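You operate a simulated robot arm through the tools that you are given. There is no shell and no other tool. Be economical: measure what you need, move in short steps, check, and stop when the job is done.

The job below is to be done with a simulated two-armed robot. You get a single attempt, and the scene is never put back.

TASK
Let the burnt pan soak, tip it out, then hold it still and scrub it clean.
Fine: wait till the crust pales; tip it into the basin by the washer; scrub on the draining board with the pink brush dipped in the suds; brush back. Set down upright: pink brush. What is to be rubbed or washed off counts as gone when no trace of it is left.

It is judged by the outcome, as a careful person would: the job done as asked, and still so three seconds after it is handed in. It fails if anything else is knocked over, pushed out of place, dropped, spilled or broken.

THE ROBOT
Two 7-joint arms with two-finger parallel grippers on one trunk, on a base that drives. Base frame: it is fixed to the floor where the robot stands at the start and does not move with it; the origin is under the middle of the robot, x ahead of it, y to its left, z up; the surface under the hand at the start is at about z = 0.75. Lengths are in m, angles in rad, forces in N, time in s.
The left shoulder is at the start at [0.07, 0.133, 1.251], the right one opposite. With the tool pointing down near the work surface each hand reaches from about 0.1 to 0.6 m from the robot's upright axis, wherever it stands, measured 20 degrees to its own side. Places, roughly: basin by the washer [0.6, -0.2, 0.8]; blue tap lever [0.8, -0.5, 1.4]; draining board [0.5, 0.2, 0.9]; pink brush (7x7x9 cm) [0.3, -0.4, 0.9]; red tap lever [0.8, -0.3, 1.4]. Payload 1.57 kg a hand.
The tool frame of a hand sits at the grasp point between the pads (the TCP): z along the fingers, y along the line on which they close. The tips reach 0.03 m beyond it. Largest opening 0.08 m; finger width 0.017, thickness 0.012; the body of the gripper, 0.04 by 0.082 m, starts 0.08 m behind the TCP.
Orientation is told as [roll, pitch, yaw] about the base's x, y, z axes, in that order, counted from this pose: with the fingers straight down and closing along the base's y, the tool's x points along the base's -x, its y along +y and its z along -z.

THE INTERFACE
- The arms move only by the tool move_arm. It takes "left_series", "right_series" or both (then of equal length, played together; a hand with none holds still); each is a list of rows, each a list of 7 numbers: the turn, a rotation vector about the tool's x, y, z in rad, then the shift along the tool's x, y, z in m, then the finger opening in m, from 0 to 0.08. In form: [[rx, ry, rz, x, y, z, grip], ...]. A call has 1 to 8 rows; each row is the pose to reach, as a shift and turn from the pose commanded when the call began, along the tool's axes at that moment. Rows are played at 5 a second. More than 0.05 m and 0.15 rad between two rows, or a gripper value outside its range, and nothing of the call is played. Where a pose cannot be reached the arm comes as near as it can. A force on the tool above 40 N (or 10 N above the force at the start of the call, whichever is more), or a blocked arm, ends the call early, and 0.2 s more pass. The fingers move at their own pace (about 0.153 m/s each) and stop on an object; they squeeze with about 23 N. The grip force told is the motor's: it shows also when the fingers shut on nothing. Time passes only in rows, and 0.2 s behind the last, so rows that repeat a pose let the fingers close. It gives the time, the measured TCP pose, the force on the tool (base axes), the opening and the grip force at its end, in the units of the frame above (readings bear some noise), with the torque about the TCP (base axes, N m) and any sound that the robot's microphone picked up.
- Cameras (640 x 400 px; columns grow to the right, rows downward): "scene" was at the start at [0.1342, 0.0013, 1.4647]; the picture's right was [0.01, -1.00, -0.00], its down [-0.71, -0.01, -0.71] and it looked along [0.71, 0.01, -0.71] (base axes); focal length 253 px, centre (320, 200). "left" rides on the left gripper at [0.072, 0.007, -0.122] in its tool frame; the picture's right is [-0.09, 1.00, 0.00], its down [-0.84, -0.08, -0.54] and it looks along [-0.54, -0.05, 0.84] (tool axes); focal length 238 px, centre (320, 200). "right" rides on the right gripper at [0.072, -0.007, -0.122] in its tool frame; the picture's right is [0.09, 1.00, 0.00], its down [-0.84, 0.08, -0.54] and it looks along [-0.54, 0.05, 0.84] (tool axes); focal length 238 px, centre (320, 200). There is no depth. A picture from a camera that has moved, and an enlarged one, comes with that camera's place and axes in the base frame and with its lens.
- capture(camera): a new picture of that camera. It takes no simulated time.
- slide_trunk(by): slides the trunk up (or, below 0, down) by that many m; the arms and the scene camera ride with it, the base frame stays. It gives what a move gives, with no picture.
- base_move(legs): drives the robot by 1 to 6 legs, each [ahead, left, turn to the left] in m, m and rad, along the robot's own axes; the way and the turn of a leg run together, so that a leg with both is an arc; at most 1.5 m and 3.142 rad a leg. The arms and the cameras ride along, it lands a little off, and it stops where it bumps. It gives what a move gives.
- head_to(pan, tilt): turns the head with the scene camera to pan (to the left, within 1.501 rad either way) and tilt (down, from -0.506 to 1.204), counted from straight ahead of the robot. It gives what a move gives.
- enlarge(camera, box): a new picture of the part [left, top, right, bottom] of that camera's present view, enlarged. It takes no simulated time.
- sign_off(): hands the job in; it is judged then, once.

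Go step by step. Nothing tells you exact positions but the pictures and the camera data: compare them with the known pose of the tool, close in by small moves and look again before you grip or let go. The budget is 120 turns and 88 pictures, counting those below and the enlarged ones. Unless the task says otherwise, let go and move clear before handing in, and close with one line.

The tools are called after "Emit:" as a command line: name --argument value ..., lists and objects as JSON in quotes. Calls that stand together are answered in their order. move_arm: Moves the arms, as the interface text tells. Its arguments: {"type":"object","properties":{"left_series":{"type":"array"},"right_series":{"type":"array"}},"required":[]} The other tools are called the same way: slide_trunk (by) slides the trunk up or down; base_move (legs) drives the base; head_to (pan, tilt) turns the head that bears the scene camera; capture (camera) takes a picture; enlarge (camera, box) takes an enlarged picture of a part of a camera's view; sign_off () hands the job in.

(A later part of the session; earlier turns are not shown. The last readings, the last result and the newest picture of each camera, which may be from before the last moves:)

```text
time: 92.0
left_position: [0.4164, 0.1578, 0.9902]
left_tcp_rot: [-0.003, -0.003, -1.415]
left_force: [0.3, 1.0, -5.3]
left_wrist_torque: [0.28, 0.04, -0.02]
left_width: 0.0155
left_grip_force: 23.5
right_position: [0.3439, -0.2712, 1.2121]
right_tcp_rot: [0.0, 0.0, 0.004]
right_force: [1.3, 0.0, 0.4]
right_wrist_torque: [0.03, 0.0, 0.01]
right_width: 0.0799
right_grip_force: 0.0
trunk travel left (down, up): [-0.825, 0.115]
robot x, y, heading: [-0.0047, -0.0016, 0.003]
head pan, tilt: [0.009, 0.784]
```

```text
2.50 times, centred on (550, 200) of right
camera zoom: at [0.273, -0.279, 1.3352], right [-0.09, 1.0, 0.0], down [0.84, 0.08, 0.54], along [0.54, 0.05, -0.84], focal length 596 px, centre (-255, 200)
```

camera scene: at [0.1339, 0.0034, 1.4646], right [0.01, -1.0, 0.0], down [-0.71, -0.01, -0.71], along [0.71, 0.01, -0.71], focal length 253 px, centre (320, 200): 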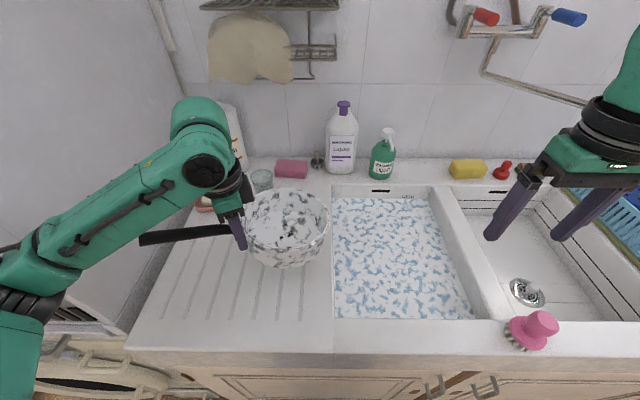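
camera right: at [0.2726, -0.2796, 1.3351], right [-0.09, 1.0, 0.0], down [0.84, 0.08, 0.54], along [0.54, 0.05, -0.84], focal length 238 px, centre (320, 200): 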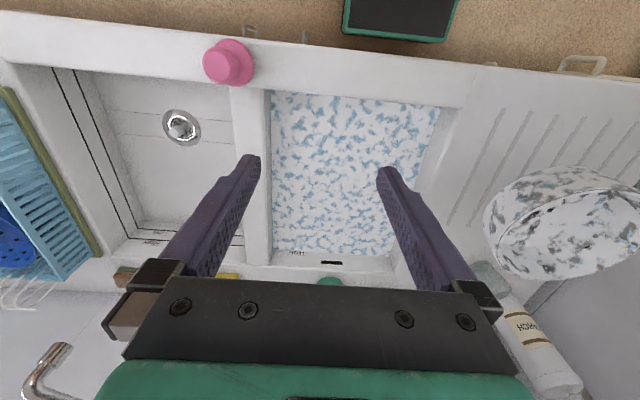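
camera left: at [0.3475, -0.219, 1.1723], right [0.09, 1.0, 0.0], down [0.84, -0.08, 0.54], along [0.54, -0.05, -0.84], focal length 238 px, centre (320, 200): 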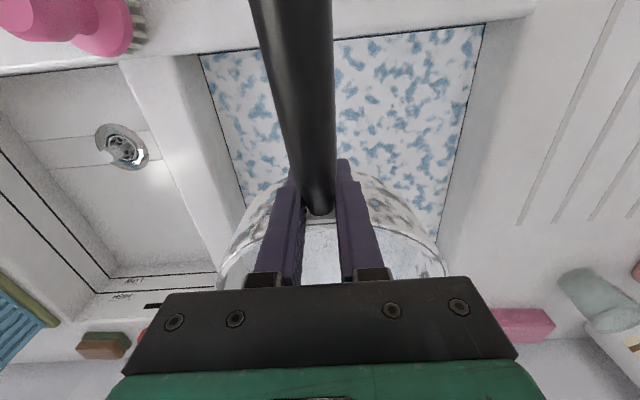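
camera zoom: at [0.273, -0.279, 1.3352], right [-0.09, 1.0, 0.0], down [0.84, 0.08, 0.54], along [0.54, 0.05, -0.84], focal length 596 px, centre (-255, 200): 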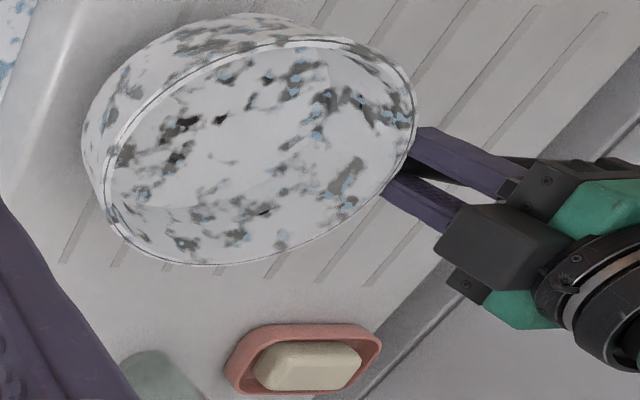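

The speckled enamel covers the whole pan and a few near-black crust patches sit on the floor. I'll shift 3 cm left, away from the basin edge, and set the pan down gently.

Emit:
move_arm --left_series '[[0, 0, 0, 0.01, 0.0016, 0, 0], [0, 0, 0, 0.02, 0.0032, 0.0, 0], [0, 0, 0, 0.0296, 0.0047, 0.01, 0], [0, 0, 0, 0.0296, 0.0047, 0.02, 0], [0, 0, 0, 0.0296, 0.0047, 0.03, 0], [0, 0, 0, 0.0296, 0.0047, 0.038, 0], [0, 0, 0, 0.0296, 0.0047, 0.044, 0], [0, 0, 0, 0.0296, 0.0047, 0.049, 0]]'

Emit:
enlarge --camera "scene" --box '[180, 180, 340, 300]'

```text
time: 93.8
left_position: [0.4162, 0.1846, 0.9462]
left_tcp_rot: [0.004, 0.0, -1.413]
left_force: [0.5, 3.7, 14.6]
left_wrist_torque: [-0.21, -0.02, 0.02]
left_width: 0.0153
left_grip_force: 22.8
right_position: [0.3417, -0.2713, 1.2135]
right_tcp_rot: [-0.001, -0.002, 0.003]
right_force: [0.1, -0.5, -0.7]
right_wrist_torque: [-0.02, -0.02, 0.0]
right_width: 0.08
right_grip_force: 0.0
trunk travel left (down, up): [-0.825, 0.115]
robot x, y, heading: [-0.0013, -0.0021, 0.008]
head pan, tilt: [0.009, 0.784]
```

```text
3.33 times, centred on (260, 240) of scene
camera zoom: at [0.1309, 0.0035, 1.4652], right [0.01, -1.0, 0.0], down [-0.71, -0.01, -0.71], along [0.71, 0.01, -0.71], focal length 844 px, centre (520, 67)
```

zoom: 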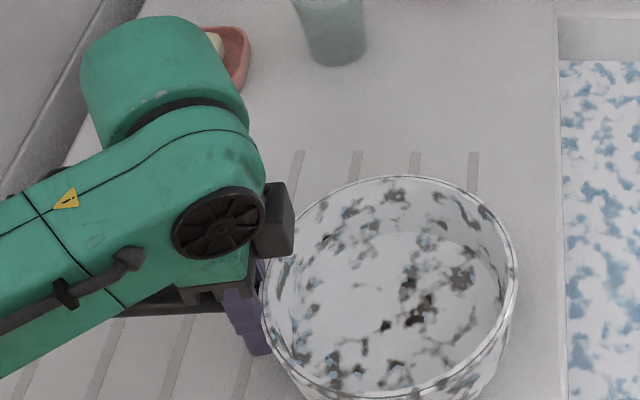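

It's down, pressing lightly at 14 N. I'll ease off, open, and rise straight clear of the handle.

Emit:
move_arm --left_series '[[0, 0, 0, 0, 0, -0.003, 0], [0, 0, 0, 0, 0, -0.004, 0.02], [0, 0, 0, 0, 0, -0.004, 0.035], [0, 0, 0, 0, 0, -0.004, 0.035], [0, 0, 0, 0, 0, -0.03, 0.035], [0, 0, 0, 0, 0, -0.07, 0.035], [0, 0, 0, 0, 0, -0.11, 0.035], [0, 0, 0, 0.04, 0, -0.13, 0.06]]'

Emit:
capture --camera "scene"

```text
time: 95.6
left_position: [0.4102, 0.2235, 1.0715]
left_tcp_rot: [-0.002, -0.002, -1.418]
left_force: [-0.1, -0.3, -0.2]
left_wrist_torque: [-0.04, -0.04, 0.01]
left_width: 0.0601
left_grip_force: 0.1
right_position: [0.3413, -0.2702, 1.2125]
right_tcp_rot: [0.001, -0.002, 0.002]
right_force: [-0.1, -0.6, -0.4]
right_wrist_torque: [-0.03, -0.01, 0.0]
right_width: 0.0801
right_grip_force: 0.0
trunk travel left (down, up): [-0.825, 0.115]
robot x, y, heading: [0.0002, 0.0001, 0.002]
head pan, tilt: [0.009, 0.784]
```

```text
39 pictures are left
camera scene: at [0.1316, 0.0058, 1.4648], right [0.01, -1.0, 0.0], down [-0.71, -0.01, -0.71], along [0.71, 0.01, -0.71], focal length 253 px, centre (320, 200)
```

scene: 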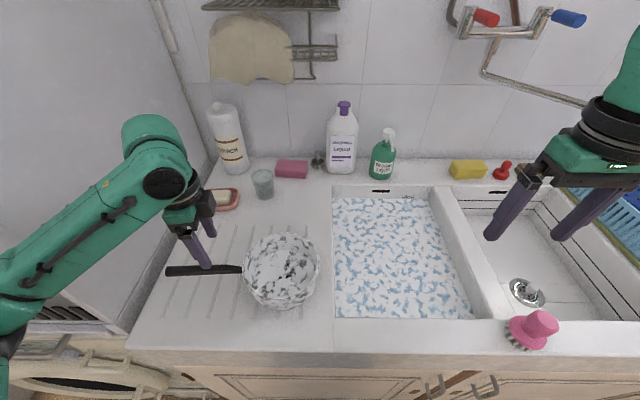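

The pan sits flat with its handle pointing left along x≈0.41. Next the right hand goes above the pink brush at about [0.30, -0.396] to check alignment.

Emit:
move_arm --right_series '[[0, 0, 0, 0.008, -0.028, 0.02, 0.08], [0, 0, 0, 0.016, -0.056, 0.04, 0.08], [0, 0, 0, 0.024, -0.084, 0.06, 0.08], [0, 0, 0, 0.032, -0.112, 0.08, 0.08], [0, 0, 0, 0.041, -0.126, 0.11, 0.08], [0, 0, 0, 0.041, -0.126, 0.14, 0.08]]'

Emit:
capture --camera "right"

Emit:
enlarge --camera "scene" --box '[460, 240, 620, 370]'

```text
time: 97.0
left_position: [0.4116, 0.2242, 1.0703]
left_tcp_rot: [-0.001, -0.002, -1.416]
left_force: [0.3, 0.1, -0.4]
left_wrist_torque: [-0.04, 0.0, 0.04]
left_width: 0.06
left_grip_force: 0.0
right_position: [0.3084, -0.3807, 1.1052]
right_tcp_rot: [-0.004, -0.002, 0.001]
right_force: [0.0, 1.0, 0.6]
right_wrist_torque: [-0.01, 0.01, -0.01]
right_width: 0.0798
right_grip_force: 0.2
right hand out of reach, approached as far as the arm can: row 3, 5, 6
trunk travel left (down, up): [-0.825, 0.115]
robot x, y, heading: [-0.0024, 0.0002, -0.003]
head pan, tilt: [0.009, 0.784]
```

```text
38 pictures are left
camera right: at [0.2365, -0.3867, 1.2282], right [-0.09, 1.0, 0.0], down [0.84, 0.08, 0.54], along [0.54, 0.05, -0.84], focal length 238 px, centre (320, 200)
```

right: 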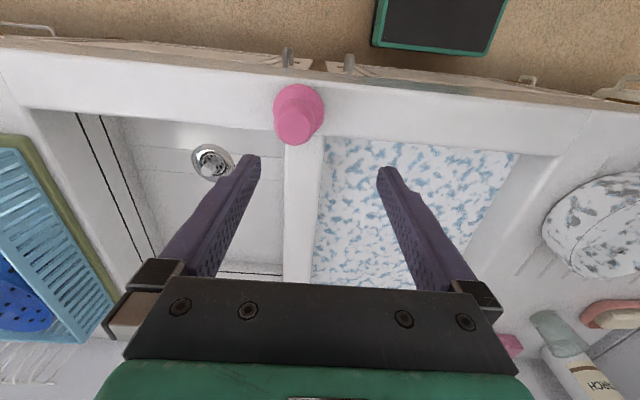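

```text
3.08 times, centred on (540, 305) of scene
camera zoom: at [0.1335, 0.0048, 1.4646], right [0.01, -1.0, 0.0], down [-0.71, -0.01, -0.71], along [0.71, 0.01, -0.71], focal length 780 px, centre (-357, -123)
```

zoom: 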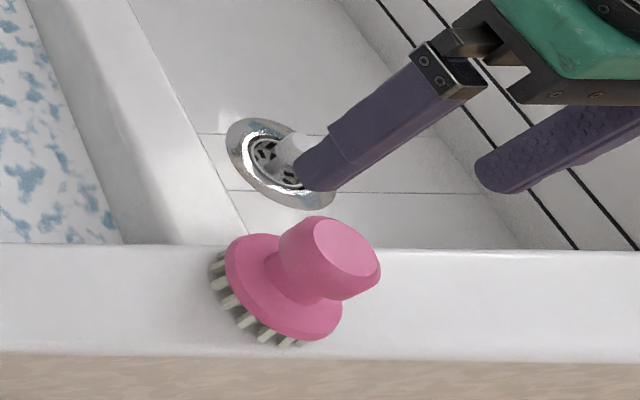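

The knob top is at about [0.302, -0.405], at the edge of the right hand's reach. I'll shift the base 15 cm right (both hands are well above everything) and align there.

Emit:
base_move --legs '[[0, -0.15, 0]]'

Emit:
move_arm --right_series '[[0, 0, 0, 0.0, 0.04, 0.0, 0.08], [0, 0, 0, 0.002, 0.08, 0.0, 0.08], [0, 0, 0, 0.006, 0.12, 0, 0.08], [0, 0, 0, 0.006, 0.126, 0.02, 0.08]]'

Emit:
capture --camera "right"

```text
time: 98.4
left_position: [0.4112, 0.0743, 1.0699]
left_tcp_rot: [-0.002, -0.002, -1.412]
left_force: [0.9, 0.4, -0.3]
left_wrist_torque: [-0.01, -0.02, 0.01]
left_width: 0.0598
left_grip_force: 0.1
right_position: [0.3093, -0.5283, 1.1051]
right_tcp_rot: [-0.004, 0.001, 0.0]
right_force: [0.1, 0.0, 0.5]
right_wrist_torque: [-0.01, 0.02, -0.01]
right_width: 0.0801
right_grip_force: 0.1
trunk travel left (down, up): [-0.825, 0.115]
robot x, y, heading: [-0.0027, -0.1449, 0.001]
head pan, tilt: [0.009, 0.784]
```

```text
time: 99.4
left_position: [0.4119, 0.0702, 1.071]
left_tcp_rot: [0.0, -0.001, -1.412]
left_force: [0.4, -0.5, 0.1]
left_wrist_torque: [0.03, 0.0, 0.04]
left_width: 0.0597
left_grip_force: 0.2
right_position: [0.3018, -0.404, 1.0836]
right_tcp_rot: [0.0, 0.0, 0.0]
right_force: [-0.5, -0.5, 0.2]
right_wrist_torque: [0.06, 0.0, 0.01]
right_width: 0.0802
right_grip_force: 0.1
trunk travel left (down, up): [-0.825, 0.115]
robot x, y, heading: [-0.0008, -0.1525, 0.006]
head pan, tilt: [0.009, 0.784]
```

```text
36 pictures are left
camera right: at [0.2292, -0.4112, 1.2071], right [-0.09, 1.0, 0.0], down [0.84, 0.08, 0.54], along [0.54, 0.05, -0.84], focal length 238 px, centre (320, 200)
```

right: 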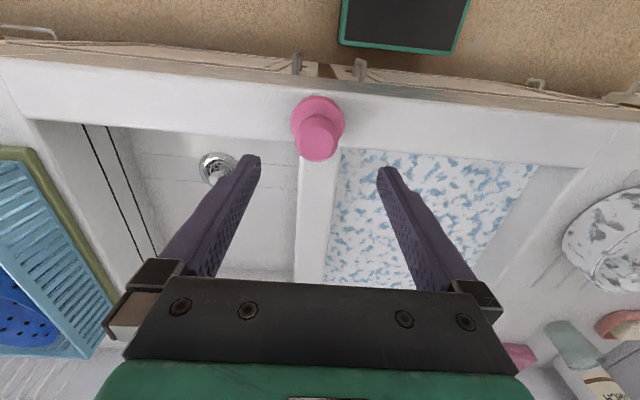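

Aligned within a few mm, with the knob centre near [0.296, -0.407]. I'll descend around the knob and close.

Emit:
move_arm --right_series '[[0, 0, 0, 0.003, -0.002, 0.035, 0.08], [0, 0, 0, 0.005, -0.0035, 0.07, 0.08], [0, 0, 0, 0.005, -0.0035, 0.103, 0.08], [0, 0, 0, 0.005, -0.0035, 0.103, 0.05], [0, 0, 0, 0.005, -0.0035, 0.103, 0.02], [0, 0, 0, 0.005, -0.0035, 0.103, 0.0], [0, 0, 0, 0.005, -0.0035, 0.103, 0.0]]'

Emit:
capture --camera "right"

Emit:
enlarge --camera "scene" --box '[360, 200, 520, 370]'

```text
time: 101.0
left_position: [0.4112, 0.0719, 1.0719]
left_tcp_rot: [0.001, 0.001, -1.414]
left_force: [0.2, -0.3, 0.4]
left_wrist_torque: [0.05, 0.04, -0.01]
left_width: 0.0596
left_grip_force: 0.2
right_position: [0.2954, -0.4089, 0.9805]
right_tcp_rot: [-0.001, -0.001, 0.002]
right_force: [0.3, 0.5, 0.0]
right_wrist_torque: [0.01, 0.02, 0.04]
right_width: 0.0398
right_grip_force: 22.5
trunk travel left (down, up): [-0.825, 0.115]
robot x, y, heading: [0.0011, -0.1503, 0.004]
head pan, tilt: [0.009, 0.784]
```

```text
35 pictures are left
camera right: at [0.2235, -0.4157, 1.1042], right [-0.09, 1.0, 0.0], down [0.84, 0.08, 0.54], along [0.54, 0.05, -0.84], focal length 238 px, centre (320, 200)
```

right: 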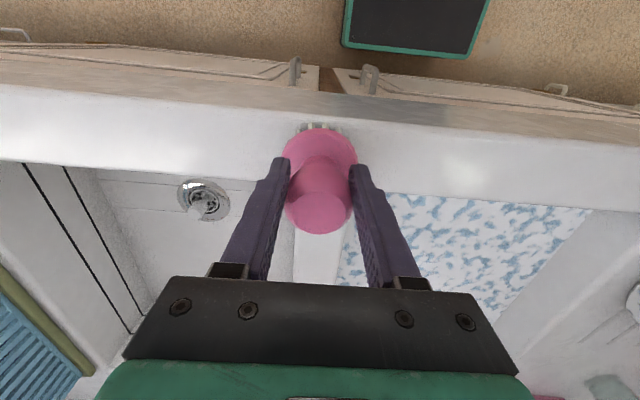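

```text
2.35 times, centred on (440, 285) of scene
camera zoom: at [0.1335, -0.147, 1.4647], right [0.01, -1.0, 0.0], down [-0.71, -0.01, -0.71], along [0.71, 0.01, -0.71], focal length 596 px, centre (38, 0)
```

zoom: 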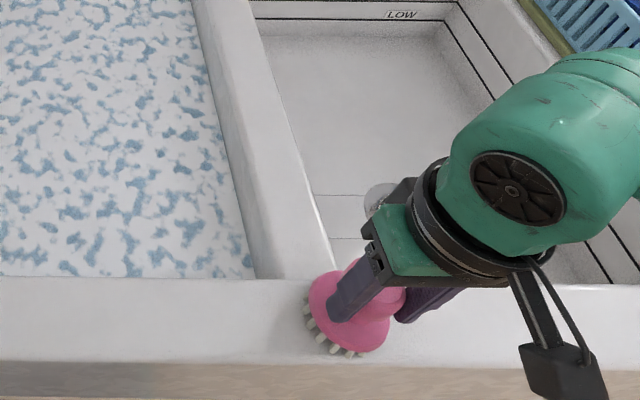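

The brush is held (40 mm), and its home is TCP [0.295, -0.409, 0.980]. I'll lift it and carry it over the suds.

Emit:
move_arm --right_series '[[0, 0, 0, 0, 0, -0.03, 0], [0, 0, 0, 0, 0, -0.07, 0], [0, 0, 0, 0, 0, -0.1, 0], [0, 0, 0, -0.033, 0.03, -0.1, 0], [0, 0, 0, -0.066, 0.06, -0.1, 0], [0, 0, 0, -0.1, 0.09, -0.1, 0], [0, 0, 0, -0.133, 0.12, -0.1, 0], [0, 0, 0, -0.155, 0.139, -0.1, 0]]'

Emit:
capture --camera "right"

Emit:
capture --camera "scene"

```text
time: 102.8
left_position: [0.4126, 0.0716, 1.07]
left_tcp_rot: [-0.001, 0.0, -1.414]
left_force: [0.4, 1.3, -0.8]
left_wrist_torque: [0.04, 0.01, -0.01]
left_width: 0.0601
left_grip_force: 0.0
right_position: [0.4526, -0.2682, 1.0816]
right_tcp_rot: [0.0, 0.002, 0.003]
right_force: [0.2, -0.1, -0.8]
right_wrist_torque: [-0.01, 0.03, 0.0]
right_width: 0.0397
right_grip_force: 23.5
trunk travel left (down, up): [-0.825, 0.115]
robot x, y, heading: [0.0014, -0.1488, 0.005]
head pan, tilt: [0.009, 0.784]
```

```text
33 pictures are left
camera right: at [0.3815, -0.2755, 1.2044], right [-0.09, 1.0, 0.0], down [0.84, 0.08, 0.54], along [0.54, 0.05, -0.84], focal length 238 px, centre (320, 200)
```

right: 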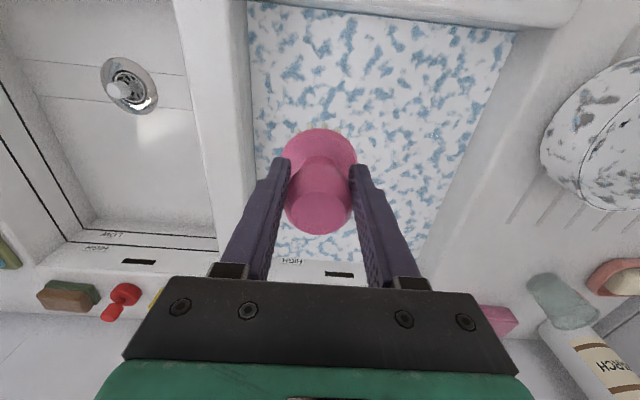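

```text
32 pictures are left
camera scene: at [0.1354, -0.1462, 1.4645], right [0.01, -1.0, 0.0], down [-0.71, -0.01, -0.71], along [0.71, 0.01, -0.71], focal length 253 px, centre (320, 200)
```

scene: 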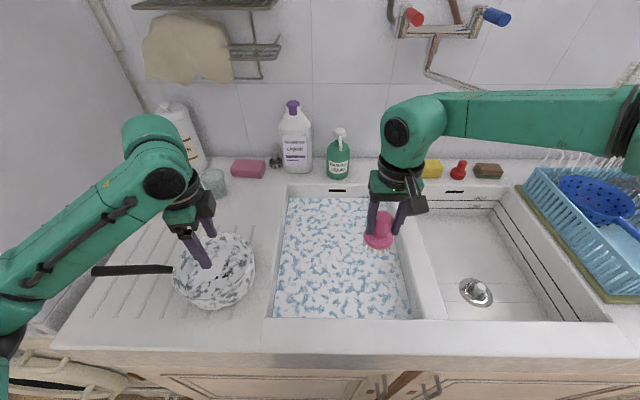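

The brush is upright over the suds. I'll dip straight down until the bristles are about 1.5 cm under, pause, and watch the force.

Emit:
move_arm --right_series '[[0, 0, 0, 0, 0.01, 0.04, 0], [0, 0, 0, 0, 0.018, 0.08, 0], [0, 0, 0, 0, 0.018, 0.12, 0], [0, 0, 0, 0, 0.018, 0.15, 0], [0, 0, 0, 0, 0.018, 0.17, 0], [0, 0, 0, 0, 0.018, 0.185, 0], [0, 0, 0, 0, 0.018, 0.185, 0], [0, 0, 0, 0, 0.018, 0.185, 0]]'

Emit:
enlarge --camera "scene" --box '[300, 180, 460, 300]'

Emit:
capture --camera "right"

```text
time: 104.6
left_position: [0.4111, 0.0719, 1.0716]
left_tcp_rot: [-0.001, 0.0, -1.413]
left_force: [0.4, -0.7, -0.2]
left_wrist_torque: [-0.02, -0.01, 0.05]
left_width: 0.0599
left_grip_force: 0.1
right_position: [0.4215, -0.2864, 0.9383]
right_tcp_rot: [0.001, 0.0, 0.001]
right_force: [-0.7, 0.1, -0.5]
right_wrist_torque: [-0.02, -0.02, 0.03]
right_width: 0.0394
right_grip_force: 22.3
right hand out of reach, approached as far as the arm can: row 2, 3, 4, 5, 6, 7, 8
trunk travel left (down, up): [-0.825, 0.115]
robot x, y, heading: [-0.0022, -0.1496, 0.004]
head pan, tilt: [0.009, 0.784]
```

```text
3.33 times, centred on (380, 240) of scene
camera zoom: at [0.1338, -0.1469, 1.4646], right [0.01, -1.0, 0.0], down [-0.71, -0.01, -0.71], along [0.71, 0.01, -0.71], focal length 844 px, centre (120, 67)
```

zoom: 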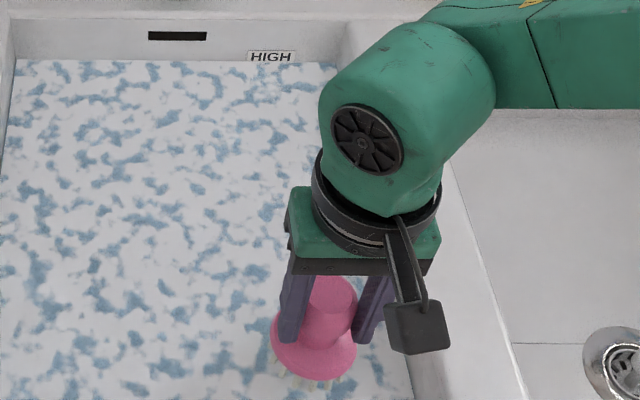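

```text
30 pictures are left
camera right: at [0.3502, -0.2943, 1.0616], right [-0.09, 1.0, 0.0], down [0.84, 0.08, 0.54], along [0.54, 0.05, -0.84], focal length 238 px, centre (320, 200)
```

right: 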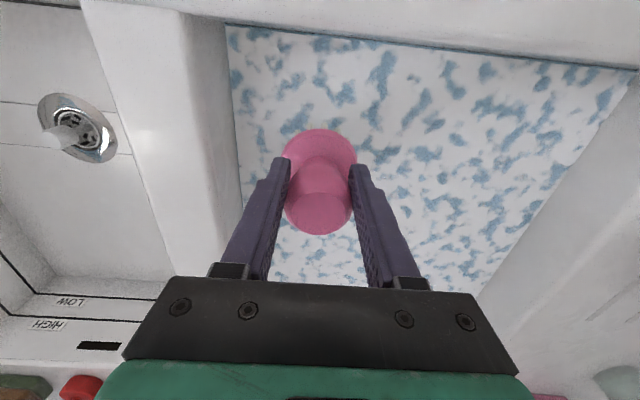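

The arm ran out of reach 4 cm short, with the brush upright and free over the suds at z 0.938. Sliding the trunk down 4.5 cm dips it straight, and the left hand still clears the pan rim.

Emit:
slide_trunk --by -0.045

Emit:
enlarge --camera "scene" --box '[320, 200, 440, 320]'

```text
time: 105.5
left_position: [0.4109, 0.072, 1.0261]
left_tcp_rot: [0.0, 0.0, -1.413]
left_force: [-0.6, 0.1, 0.1]
left_wrist_torque: [0.0, 0.03, 0.01]
left_width: 0.0599
left_grip_force: 0.1
right_position: [0.4214, -0.2861, 0.8934]
right_tcp_rot: [-0.002, 0.0, 0.002]
right_force: [0.1, -0.1, -0.8]
right_wrist_torque: [0.01, 0.01, 0.03]
right_width: 0.0395
right_grip_force: 22.8
trunk travel left (down, up): [-0.78, 0.16]
robot x, y, heading: [-0.002, -0.1485, 0.009]
head pan, tilt: [0.009, 0.784]
```

```text
3.33 times, centred on (380, 260) of scene
camera zoom: at [0.1332, -0.147, 1.4197], right [0.01, -1.0, 0.0], down [-0.71, -0.01, -0.71], along [0.71, 0.01, -0.71], focal length 844 px, centre (120, 0)
```

zoom: 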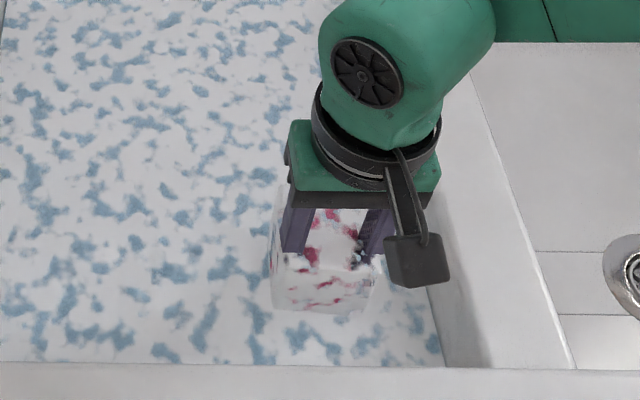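

The brush is now covered in suds. I'll lift both hands, then lower the trunk somewhat for better low reach.

Emit:
move_arm --left_series '[[0, 0, 0, 0, 0, -0.02, 0.06], [0, 0, 0, 0, 0, -0.04, 0.06], [0, 0, 0, 0, 0, -0.06, 0.06], [0, 0, 0, 0, 0, -0.08, 0.06], [0, 0, 0, 0, 0, -0.1, 0.06], [0, 0, 0, 0, 0, -0.12, 0.06], [0, 0, 0, 0, 0, -0.14, 0.06], [0, 0, 0, 0, 0, -0.15, 0.06]]' --right_series '[[0, 0, 0, 0, 0, -0.02, 0], [0, 0, 0, 0, 0, -0.05, 0], [0, 0, 0, 0, 0, -0.09, 0], [0, 0, 0, 0, 0, -0.13, 0], [0, 0, 0, 0, 0, -0.17, 0], [0, 0, 0, 0, 0, -0.21, 0], [0, 0, 0, 0, 0, -0.25, 0], [0, 0, 0, 0, 0, -0.29, 0]]'

Emit:
slide_trunk --by -0.1

Emit:
capture --camera "scene"

```text
time: 107.2
left_position: [0.4087, 0.0711, 1.1762]
left_tcp_rot: [-0.001, 0.0, -1.413]
left_force: [0.5, -0.4, -0.3]
left_wrist_torque: [0.02, 0.02, -0.01]
left_width: 0.0603
left_grip_force: 0.1
right_position: [0.4188, -0.2851, 1.1862]
right_tcp_rot: [-0.002, 0.0, 0.003]
right_force: [0.0, 0.4, -0.6]
right_wrist_torque: [-0.02, 0.01, -0.03]
right_width: 0.0393
right_grip_force: 22.9
trunk travel left (down, up): [-0.78, 0.16]
robot x, y, heading: [-0.0025, -0.149, 0.002]
head pan, tilt: [0.009, 0.784]
```

```text
time: 108.6
left_position: [0.4094, 0.0703, 1.0758]
left_tcp_rot: [-0.001, 0.001, -1.414]
left_force: [-0.6, 0.5, -0.3]
left_wrist_torque: [0.02, -0.04, 0.02]
left_width: 0.06
left_grip_force: 0.0
right_position: [0.4187, -0.2853, 1.0857]
right_tcp_rot: [0.0, 0.003, 0.001]
right_force: [-0.3, -0.3, -0.5]
right_wrist_torque: [0.0, 0.0, 0.02]
right_width: 0.0393
right_grip_force: 22.9
trunk travel left (down, up): [-0.68, 0.26]
robot x, y, heading: [0.0011, -0.1499, 0.002]
head pan, tilt: [0.009, 0.784]
```

```text
28 pictures are left
camera scene: at [0.1335, -0.147, 1.3197], right [0.01, -1.0, 0.0], down [-0.71, -0.01, -0.71], along [0.71, 0.01, -0.71], focal length 253 px, centre (320, 200)
```

scene: 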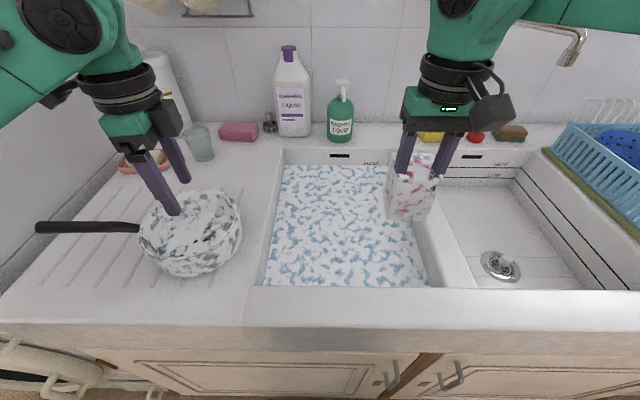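

The board's left wall is near, so I'll stand nearly in front of the board turned about 0.3 rad left, which gives both hands reach. First I'll bring the left hand inward, then drive.

Emit:
move_arm --left_series '[[0, 0, 0, -0.04, -0.006, 0, 0.06], [0, 0, 0, -0.08, -0.0125, 0, 0.06], [0, 0, 0, -0.1185, -0.0187, 0, 0.06]]'

Emit:
base_move --legs '[[0, 0.233, 0], [0, 0, 0.3]]'

Emit:
capture --camera "scene"

Emit:
capture --camera "right"

```text
time: 109.4
left_position: [0.4089, -0.0519, 1.0766]
left_tcp_rot: [0.001, 0.001, -1.413]
left_force: [-0.4, -1.3, 0.0]
left_wrist_torque: [0.01, 0.01, -0.01]
left_width: 0.0601
left_grip_force: 0.0
right_position: [0.4195, -0.2869, 1.0853]
right_tcp_rot: [-0.001, -0.001, 0.0]
right_force: [0.0, 0.3, -0.6]
right_wrist_torque: [0.02, -0.02, -0.01]
right_width: 0.0393
right_grip_force: 22.8
trunk travel left (down, up): [-0.68, 0.26]
robot x, y, heading: [-0.002, -0.1461, 0.004]
head pan, tilt: [0.009, 0.784]
```

```text
time: 111.2
left_position: [0.4013, 0.1764, 1.0792]
left_tcp_rot: [0.005, 0.006, -1.421]
left_force: [0.0, 0.3, -0.1]
left_wrist_torque: [0.01, 0.01, -0.02]
left_width: 0.0597
left_grip_force: 0.1
right_position: [0.4142, -0.0591, 1.0869]
right_tcp_rot: [0.007, -0.006, -0.001]
right_force: [-0.3, 0.7, -0.1]
right_wrist_torque: [-0.05, 0.02, -0.02]
right_width: 0.0393
right_grip_force: 22.8
trunk travel left (down, up): [-0.68, 0.26]
robot x, y, heading: [-0.005, 0.0805, 0.004]
head pan, tilt: [0.009, 0.784]
stopped in leg 1: the robot was blocked; the commanded pose is now the measured one
```

```text
27 pictures are left
camera scene: at [0.1261, 0.0788, 1.3204], right [0.01, -1.0, -0.01], down [-0.7, 0.0, -0.71], along [0.71, 0.01, -0.7], focal length 253 px, centre (320, 200)
```

scene: 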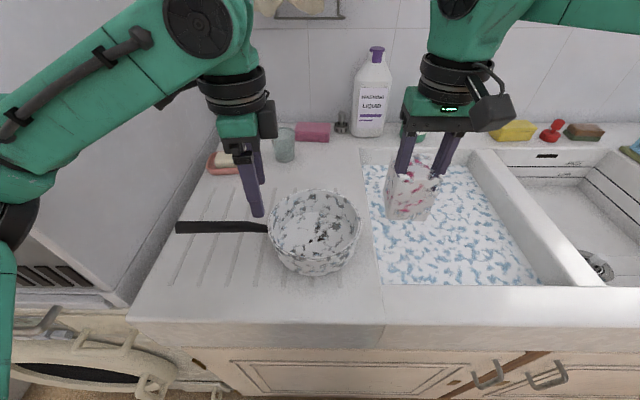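

```text
26 pictures are left
camera right: at [0.3413, -0.0669, 1.2096], right [-0.09, 1.0, 0.01], down [0.83, 0.07, 0.55], along [0.54, 0.06, -0.84], focal length 238 px, centre (320, 200)
```

right: 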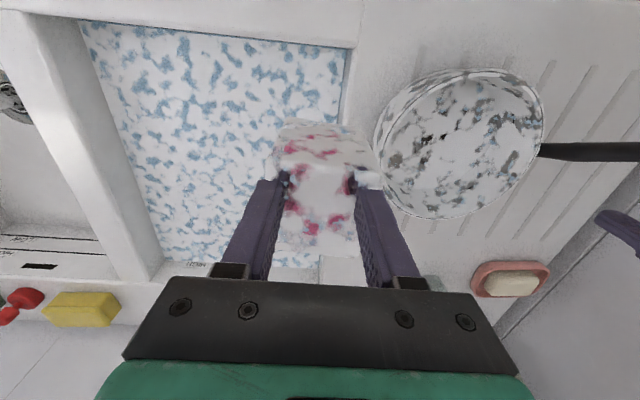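

The base was stopped at y≈0.08, likely the left elbow touching the side panel. I'll back off, turn left there, and then creep forward again.

Emit:
base_move --legs '[[0, -0.03, 0], [-0.06, 0, 0], [0, 0, 0.3]]'

Emit:
capture --camera "scene"

```text
time: 113.6
left_position: [0.2993, 0.2712, 1.0767]
left_tcp_rot: [-0.004, 0.002, -1.112]
left_force: [0.0, -0.2, 0.2]
left_wrist_torque: [-0.02, 0.03, 0.02]
left_width: 0.0601
left_grip_force: 0.1
right_position: [0.3797, 0.0503, 1.0844]
right_tcp_rot: [0.0, 0.001, 0.306]
right_force: [0.7, 0.1, -0.1]
right_wrist_torque: [0.03, 0.04, 0.02]
right_width: 0.039
right_grip_force: 23.1
trunk travel left (down, up): [-0.68, 0.26]
robot x, y, heading: [-0.0634, 0.0542, 0.309]
head pan, tilt: [0.009, 0.784]
```

```text
25 pictures are left
camera scene: at [0.0663, 0.0961, 1.3196], right [0.31, -0.95, 0.0], down [-0.67, -0.22, -0.71], along [0.67, 0.22, -0.71], focal length 253 px, centre (320, 200)
```

scene: 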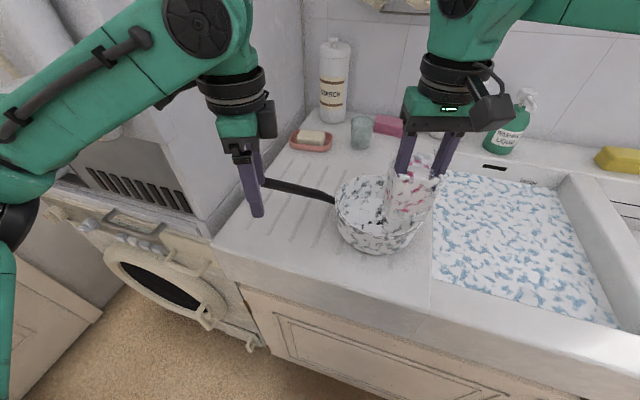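

The pan is untouched and the route is clear now. I'll creep 5 cm forward.

Emit:
base_move --legs '[[0.05, 0, 0]]'

Emit:
capture --camera "left"

Emit:
capture --camera "right"

```text
time: 114.5
left_position: [0.3431, 0.2866, 1.0781]
left_tcp_rot: [0.002, 0.0, -1.112]
left_force: [0.7, 0.6, -0.3]
left_wrist_torque: [0.01, -0.01, -0.01]
left_width: 0.0599
left_grip_force: 0.0
right_position: [0.4235, 0.065, 1.0867]
right_tcp_rot: [0.0, -0.003, 0.305]
right_force: [-1.1, 0.4, -0.3]
right_wrist_torque: [0.05, -0.06, -0.04]
right_width: 0.039
right_grip_force: 22.8
trunk travel left (down, up): [-0.68, 0.26]
robot x, y, heading: [-0.015, 0.0711, 0.312]
head pan, tilt: [0.009, 0.784]
```

```text
24 pictures are left
camera left: at [0.3173, 0.3535, 1.1992], right [0.93, 0.36, 0.0], down [0.3, -0.79, 0.54], along [0.19, -0.51, -0.84], focal length 238 px, centre (320, 200)
```

left: 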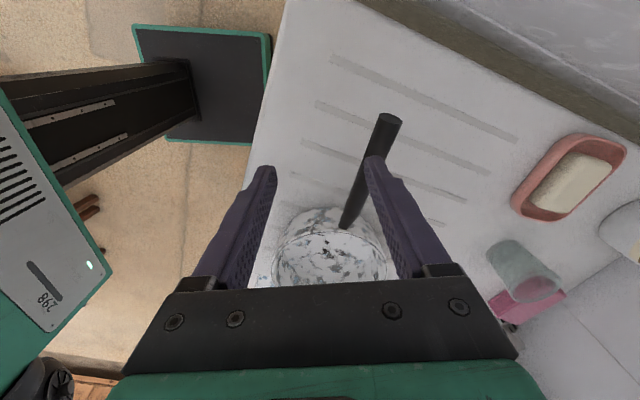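

```text
23 pictures are left
camera right: at [0.358, 0.0365, 1.2104], right [-0.39, 0.92, 0.0], down [0.77, 0.33, 0.55], along [0.5, 0.21, -0.84], focal length 238 px, centre (320, 200)
```

right: 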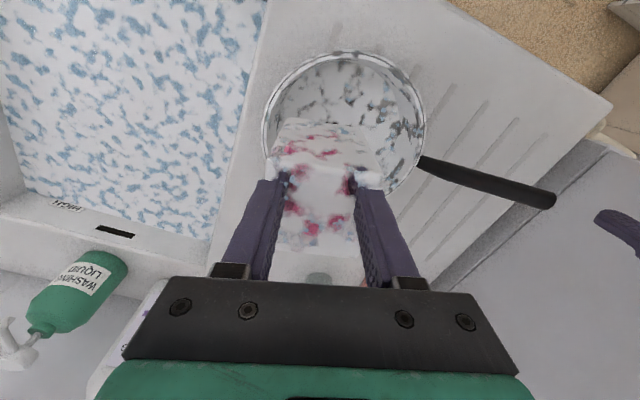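

The handle runs from about [0.413, 0.185] to [0.399, 0.325]. I'll bring the left hand over its outer part at [0.402, 0.295], align, and come part-way down.

Emit:
move_arm --left_series '[[0, 0, 0.1, -0.006, 0.019, 0, 0.06], [0, 0, 0.2, -0.012, 0.038, 0, 0.06], [0, 0, 0.32, -0.0186, 0.0566, 0, 0.06], [0, 0, 0.32, -0.0186, 0.0566, 0.04, 0.06], [0, 0, 0.32, -0.0186, 0.0566, 0.075, 0.06]]'

Emit:
capture --camera "left"

```text
time: 115.8
left_position: [0.4054, 0.2949, 0.9999]
left_tcp_rot: [-0.002, 0.0, -1.432]
left_force: [0.3, -0.5, 0.4]
left_wrist_torque: [0.01, 0.03, 0.01]
left_width: 0.0601
left_grip_force: 0.0
right_position: [0.4283, 0.0665, 1.0861]
right_tcp_rot: [0.0, 0.0, 0.308]
right_force: [-0.4, -0.7, 0.5]
right_wrist_torque: [0.03, 0.02, 0.01]
right_width: 0.0388
right_grip_force: 22.9
trunk travel left (down, up): [-0.68, 0.26]
robot x, y, heading: [-0.0141, 0.0729, 0.308]
head pan, tilt: [0.009, 0.784]
```

```text
22 pictures are left
camera left: at [0.4032, 0.3673, 1.121], right [1.0, 0.05, 0.0], down [0.04, -0.84, 0.54], along [0.02, -0.54, -0.84], focal length 238 px, centre (320, 200)
```

left: 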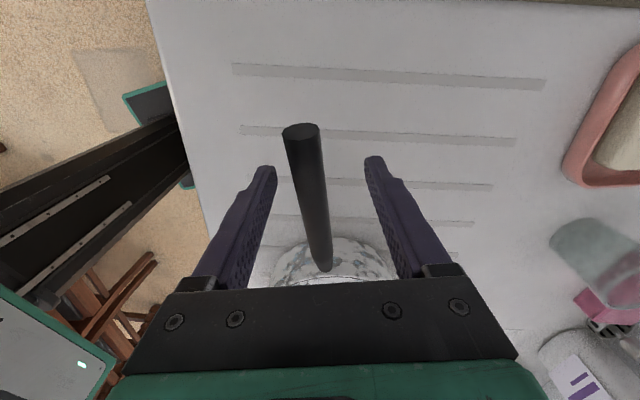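

The handle lies slightly to the near side of centre. I'll correct by 9 mm, descend and close on it.

Emit:
move_arm --left_series '[[0, 0, -0.03, 0, -0.009, 0.015, 0.06], [0, 0, -0.03, -0.003, -0.009, 0.042, 0.06], [0, 0, -0.03, -0.003, -0.009, 0.042, 0.04], [0, 0, -0.03, -0.003, -0.009, 0.042, 0.01], [0, 0, -0.03, -0.003, -0.009, 0.042, 0], [0, 0, -0.03, -0.003, -0.009, 0.042, 0]]'

Emit:
capture --camera "left"

Emit:
capture --camera "right"

```text
time: 117.2
left_position: [0.396, 0.2887, 0.9577]
left_tcp_rot: [-0.004, 0.0, -1.403]
left_force: [0.6, -0.5, -0.5]
left_wrist_torque: [0.12, 0.03, 0.06]
left_width: 0.0217
left_grip_force: 23.4
right_position: [0.4285, 0.0656, 1.0859]
right_tcp_rot: [0.0, 0.0, 0.307]
right_force: [-0.2, 0.7, 0.0]
right_wrist_torque: [0.0, 0.01, 0.0]
right_width: 0.0387
right_grip_force: 23.3
trunk travel left (down, up): [-0.68, 0.26]
robot x, y, heading: [-0.0123, 0.0723, 0.309]
head pan, tilt: [0.009, 0.784]
```

```text
21 pictures are left
camera left: at [0.3915, 0.3614, 1.0803], right [1.0, 0.08, 0.0], down [0.07, -0.84, 0.54], along [0.04, -0.54, -0.84], focal length 238 px, centre (320, 200)
```

left: 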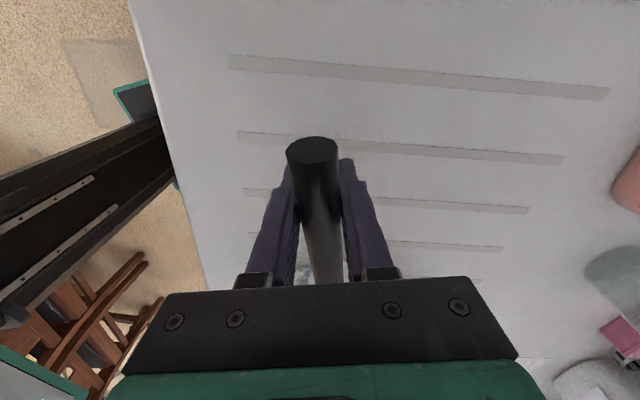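

```text
20 pictures are left
camera right: at [0.3623, 0.0377, 1.2088], right [-0.39, 0.92, 0.0], down [0.77, 0.33, 0.54], along [0.5, 0.21, -0.84], focal length 238 px, centre (320, 200)
```

right: 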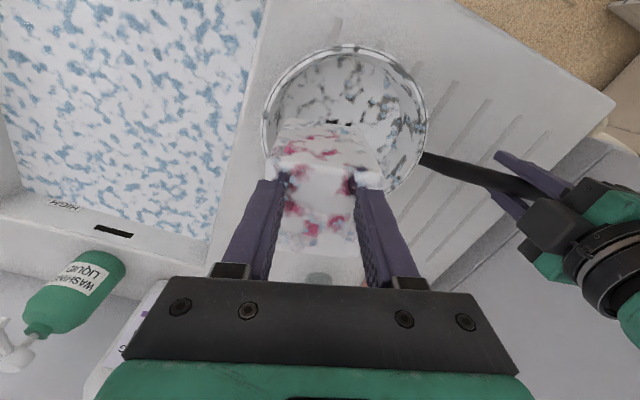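

The pan is held firmly by its handle (22 mm). I'll lower the brush into the middle of the pan, stopping just at the floor.

Emit:
move_arm --right_series '[[0, 0, 0, -0.0016, 0.0247, 0, 0], [0, 0, 0, -0.0016, 0.0247, 0.04, 0], [0, 0, 0, -0.0016, 0.0247, 0.075, 0], [0, 0, 0, -0.0016, 0.0247, 0.09, 0], [0, 0, 0, -0.0016, 0.0247, 0.096, 0]]'

Emit:
capture --camera "right"

```text
time: 118.3
left_position: [0.3966, 0.2896, 0.959]
left_tcp_rot: [-0.004, 0.001, -1.403]
left_force: [0.9, -0.3, -0.2]
left_wrist_torque: [0.1, 0.01, 0.07]
left_width: 0.0214
left_grip_force: 22.5
right_position: [0.4214, 0.0909, 0.988]
right_tcp_rot: [-0.001, 0.001, 0.304]
right_force: [0.4, 0.3, -0.8]
right_wrist_torque: [0.02, -0.01, -0.04]
right_width: 0.039
right_grip_force: 23.3
trunk travel left (down, up): [-0.68, 0.26]
robot x, y, heading: [-0.0107, 0.0697, 0.303]
head pan, tilt: [0.009, 0.784]
```

```text
19 pictures are left
camera right: at [0.356, 0.062, 1.1117], right [-0.39, 0.92, 0.0], down [0.77, 0.33, 0.54], along [0.5, 0.21, -0.84], focal length 238 px, centre (320, 200)
```

right: 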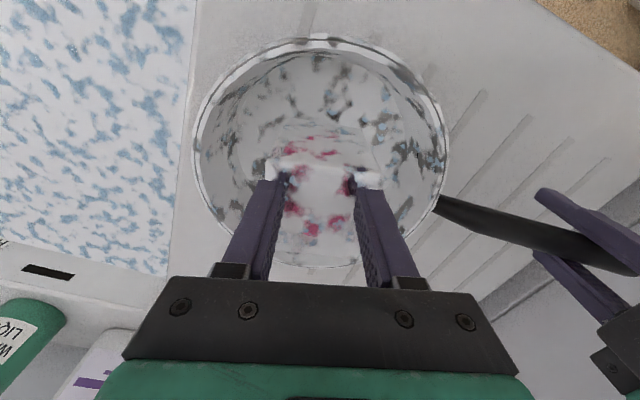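

Centred in the pan with no contact yet. I'll press down gently in 2 mm steps.

Emit:
move_arm --right_series '[[0, 0, 0, 0, 0, 0.002, 0], [0, 0, 0, 0, 0, 0.004, 0], [0, 0, 0, 0, 0, 0.006, 0], [0, 0, 0, 0, 0, 0.006, 0]]'

```text
time: 119.3
left_position: [0.3964, 0.2884, 0.9593]
left_tcp_rot: [-0.003, 0.0, -1.404]
left_force: [2.1, 0.2, -2.2]
left_wrist_torque: [0.33, 0.13, 0.22]
left_width: 0.0217
left_grip_force: 23.2
right_position: [0.4218, 0.0905, 0.9839]
right_tcp_rot: [0.003, -0.005, 0.305]
right_force: [-0.8, -2.0, 15.1]
right_wrist_torque: [0.02, -0.14, -0.04]
right_width: 0.0387
right_grip_force: 22.9
trunk travel left (down, up): [-0.68, 0.26]
robot x, y, heading: [-0.0117, 0.0713, 0.307]
head pan, tilt: [0.009, 0.784]
```

Contact at 15 N. I'll ease 1.5 mm and scrub in circles, first small and then wide, while the left hand holds the pan still.

Emit:
move_arm --right_series '[[0, 0, 0, 0.02, 0, -0.0015, 0], [0, 0, 0, 0.0125, 0.0156, -0.0015, 0], [0, 0, 0, -0.0045, 0.0195, -0.0015, 0], [0, 0, 0, -0.018, 0.0087, -0.0015, 0], [0, 0, 0, -0.018, -0.0087, -0.0015, 0], [0, 0, 0, -0.0045, -0.0195, -0.0015, 0], [0, 0, 0, 0.0125, -0.0156, -0.0015, 0], [0, 0, 0, 0, 0, -0.0015, 0]]'

Emit:
move_arm --right_series '[[0, 0, 0, 0.034, 0, 0, 0], [0, 0, 0, 0.0212, 0.0266, 0, 0], [0, 0, 0, -0.0076, 0.0331, 0, 0], [0, 0, 0, -0.0306, 0.0148, 0, 0], [0, 0, 0, -0.0306, -0.0148, 0, 0], [0, 0, 0, -0.0076, -0.0331, 0, 0], [0, 0, 0, 0.0212, -0.0266, 0, 0], [0, 0, 0, 0.034, 0, 0, 0]]'

Emit:
capture --camera "right"

```text
time: 121.2
left_position: [0.3972, 0.289, 0.9577]
left_tcp_rot: [-0.003, 0.0, -1.405]
left_force: [-0.2, 1.2, 0.4]
left_wrist_torque: [-0.57, -0.04, -0.16]
left_width: 0.0217
left_grip_force: 23.2
right_position: [0.4229, 0.0904, 0.9858]
right_tcp_rot: [-0.002, 0.0, 0.305]
right_force: [0.9, -0.3, -0.2]
right_wrist_torque: [-0.03, 0.03, 0.02]
right_width: 0.0376
right_grip_force: 22.4
trunk travel left (down, up): [-0.68, 0.26]
robot x, y, heading: [-0.0142, 0.0697, 0.309]
head pan, tilt: [0.009, 0.784]
```

```text
time: 123.0
left_position: [0.3956, 0.2897, 0.959]
left_tcp_rot: [-0.004, -0.002, -1.403]
left_force: [-1.0, 1.7, 0.5]
left_wrist_torque: [0.33, -0.01, -0.14]
left_width: 0.0217
left_grip_force: 22.8
right_position: [0.3908, 0.0831, 0.9852]
right_tcp_rot: [-0.003, -0.001, 0.306]
right_force: [-0.6, 0.6, -1.3]
right_wrist_torque: [0.01, 0.01, 0.0]
right_width: 0.0378
right_grip_force: 23.5
trunk travel left (down, up): [-0.68, 0.26]
robot x, y, heading: [-0.0115, 0.0704, 0.31]
head pan, tilt: [0.009, 0.784]
```

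```text
18 pictures are left
camera right: at [0.3245, 0.0537, 1.1087], right [-0.39, 0.92, 0.0], down [0.77, 0.33, 0.54], along [0.5, 0.21, -0.84], focal length 238 px, centre (320, 200)
```

right: 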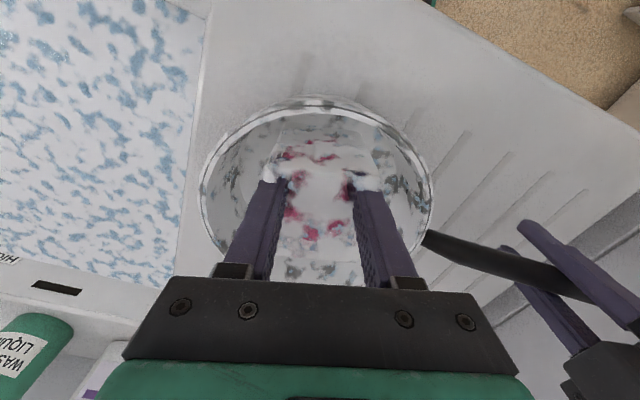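

The bristles lost pressure, hardly touching. I'll press 3 mm lower and repeat wide and inner circles.

Emit:
move_arm --right_series '[[0, 0, 0, 0, 0, 0.003, 0], [0, 0, 0, -0.0128, 0.0266, 0.003, 0], [0, 0, 0, -0.0416, 0.0331, 0.003, 0], [0, 0, 0, -0.0646, 0.0148, 0.003, 0], [0, 0, 0, -0.0646, -0.0148, 0.003, 0], [0, 0, 0, -0.0416, -0.0331, 0.003, 0], [0, 0, 0, -0.0128, -0.0266, 0.003, 0], [0, 0, 0, 0, 0, 0.003, 0]]'

Emit:
move_arm --right_series '[[0, 0, 0, -0.02, 0.012, 0, 0], [0, 0, 0, -0.034, 0.02, 0, 0], [0, 0, 0, -0.05, 0.01, 0, 0], [0, 0, 0, -0.05, -0.01, 0, 0], [0, 0, 0, -0.034, -0.02, 0, 0], [0, 0, 0, -0.018, -0.01, 0, 0], [0, 0, 0, -0.034, 0, 0, 0], [0, 0, 0, -0.034, 0, 0, 0]]'

```text
time: 124.8
left_position: [0.3969, 0.2913, 0.9585]
left_tcp_rot: [-0.002, -0.002, -1.403]
left_force: [0.0, -0.7, 0.6]
left_wrist_torque: [0.54, 0.11, -0.05]
left_width: 0.0215
left_grip_force: 23.0
right_position: [0.3895, 0.0828, 0.983]
right_tcp_rot: [0.001, 0.001, 0.307]
right_force: [-0.4, -0.1, -0.4]
right_wrist_torque: [-0.01, -0.02, 0.0]
right_width: 0.0373
right_grip_force: 22.8
trunk travel left (down, up): [-0.68, 0.26]
robot x, y, heading: [-0.0149, 0.0717, 0.309]
head pan, tilt: [0.009, 0.784]
```

```text
time: 126.5
left_position: [0.3955, 0.2887, 0.9591]
left_tcp_rot: [0.0, 0.001, -1.402]
left_force: [0.1, -0.3, 0.3]
left_wrist_torque: [-0.09, 0.01, -0.07]
left_width: 0.0215
left_grip_force: 22.5
right_position: [0.4211, 0.0934, 0.9815]
right_tcp_rot: [0.0, 0.0, 0.307]
right_force: [-2.4, -0.1, 2.0]
right_wrist_torque: [0.04, 0.13, 0.01]
right_width: 0.0364
right_grip_force: 23.1
trunk travel left (down, up): [-0.68, 0.26]
robot x, y, heading: [-0.0153, 0.0661, 0.311]
head pan, tilt: [0.009, 0.784]
```

I'll lift the brush clear to one side over the board and check what's left in the pan.

Emit:
move_arm --right_series '[[0, 0, 0, 0, 0, -0.04, 0], [0, 0, 0, 0, 0, -0.08, 0], [0, 0, 0, 0, 0, -0.11, 0], [0, 0, 0, 0, -0.04, -0.12, 0], [0, 0, 0, 0, -0.08, -0.12, 0], [0, 0, 0, 0, -0.11, -0.12, 0]]'

Emit:
capture --camera "scene"

Emit:
capture --camera "right"

```text
time: 128.0
left_position: [0.396, 0.2897, 0.9572]
left_tcp_rot: [-0.005, 0.001, -1.402]
left_force: [-1.0, -1.4, -0.1]
left_wrist_torque: [0.01, -0.02, 0.02]
left_width: 0.0215
left_grip_force: 23.3
right_position: [0.4538, -0.0156, 1.1011]
right_tcp_rot: [-0.001, -0.001, 0.308]
right_force: [0.2, -0.5, -0.7]
right_wrist_torque: [0.01, -0.01, -0.01]
right_width: 0.0362
right_grip_force: 23.2
trunk travel left (down, up): [-0.68, 0.26]
robot x, y, heading: [-0.0135, 0.0718, 0.307]
head pan, tilt: [0.009, 0.784]
```

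```text
17 pictures are left
camera scene: at [0.1137, 0.1112, 1.3196], right [0.31, -0.95, 0.0], down [-0.67, -0.22, -0.71], along [0.67, 0.22, -0.71], focal length 253 px, centre (320, 200)
```

scene: 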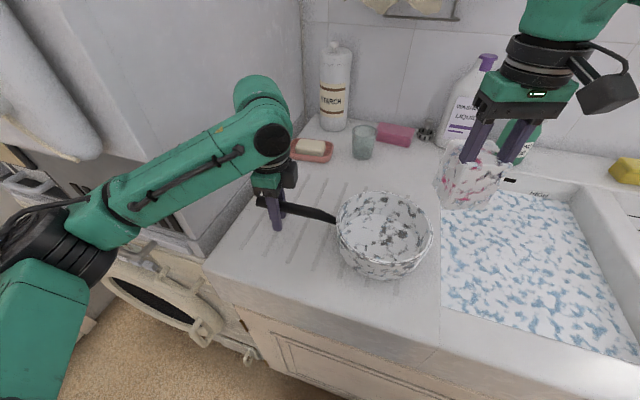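

```text
16 pictures are left
camera right: at [0.389, -0.0446, 1.2251], right [-0.39, 0.92, 0.0], down [0.77, 0.33, 0.54], along [0.5, 0.21, -0.84], focal length 238 px, centre (320, 200)
```

right: 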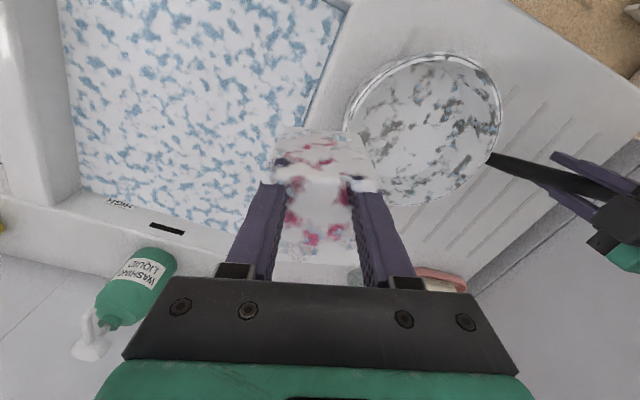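

Emit:
enlarge --camera "scene" --box '[325, 180, 445, 285]'

Emit:
enlarge --camera "right" --box '[330, 40, 520, 220]'

```text
3.81 times, centred on (385, 232) of scene
camera zoom: at [0.1137, 0.1112, 1.3196], right [0.31, -0.95, 0.0], down [-0.67, -0.22, -0.71], along [0.67, 0.22, -0.71], focal length 965 px, centre (72, 76)
```

zoom: 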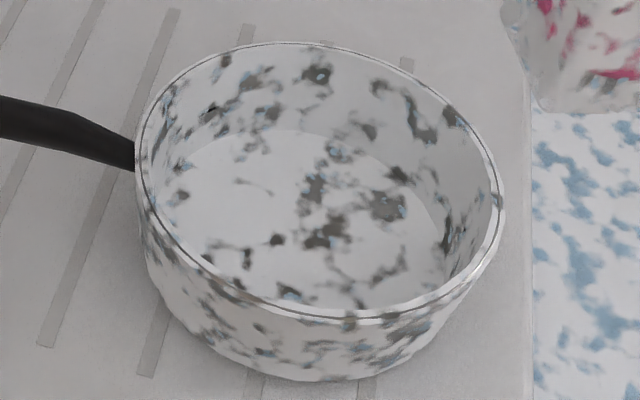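

```text
2.22 times, centred on (425, 130) of right
camera zoom: at [0.389, -0.0446, 1.2251], right [-0.39, 0.92, 0.0], down [0.77, 0.33, 0.54], along [0.5, 0.21, -0.84], focal length 530 px, centre (87, 356)
```

zoom: 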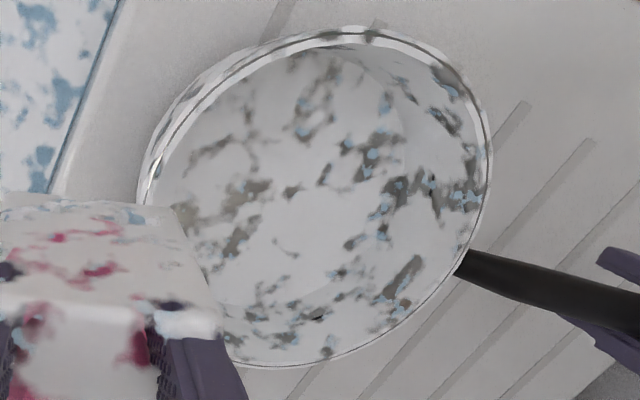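

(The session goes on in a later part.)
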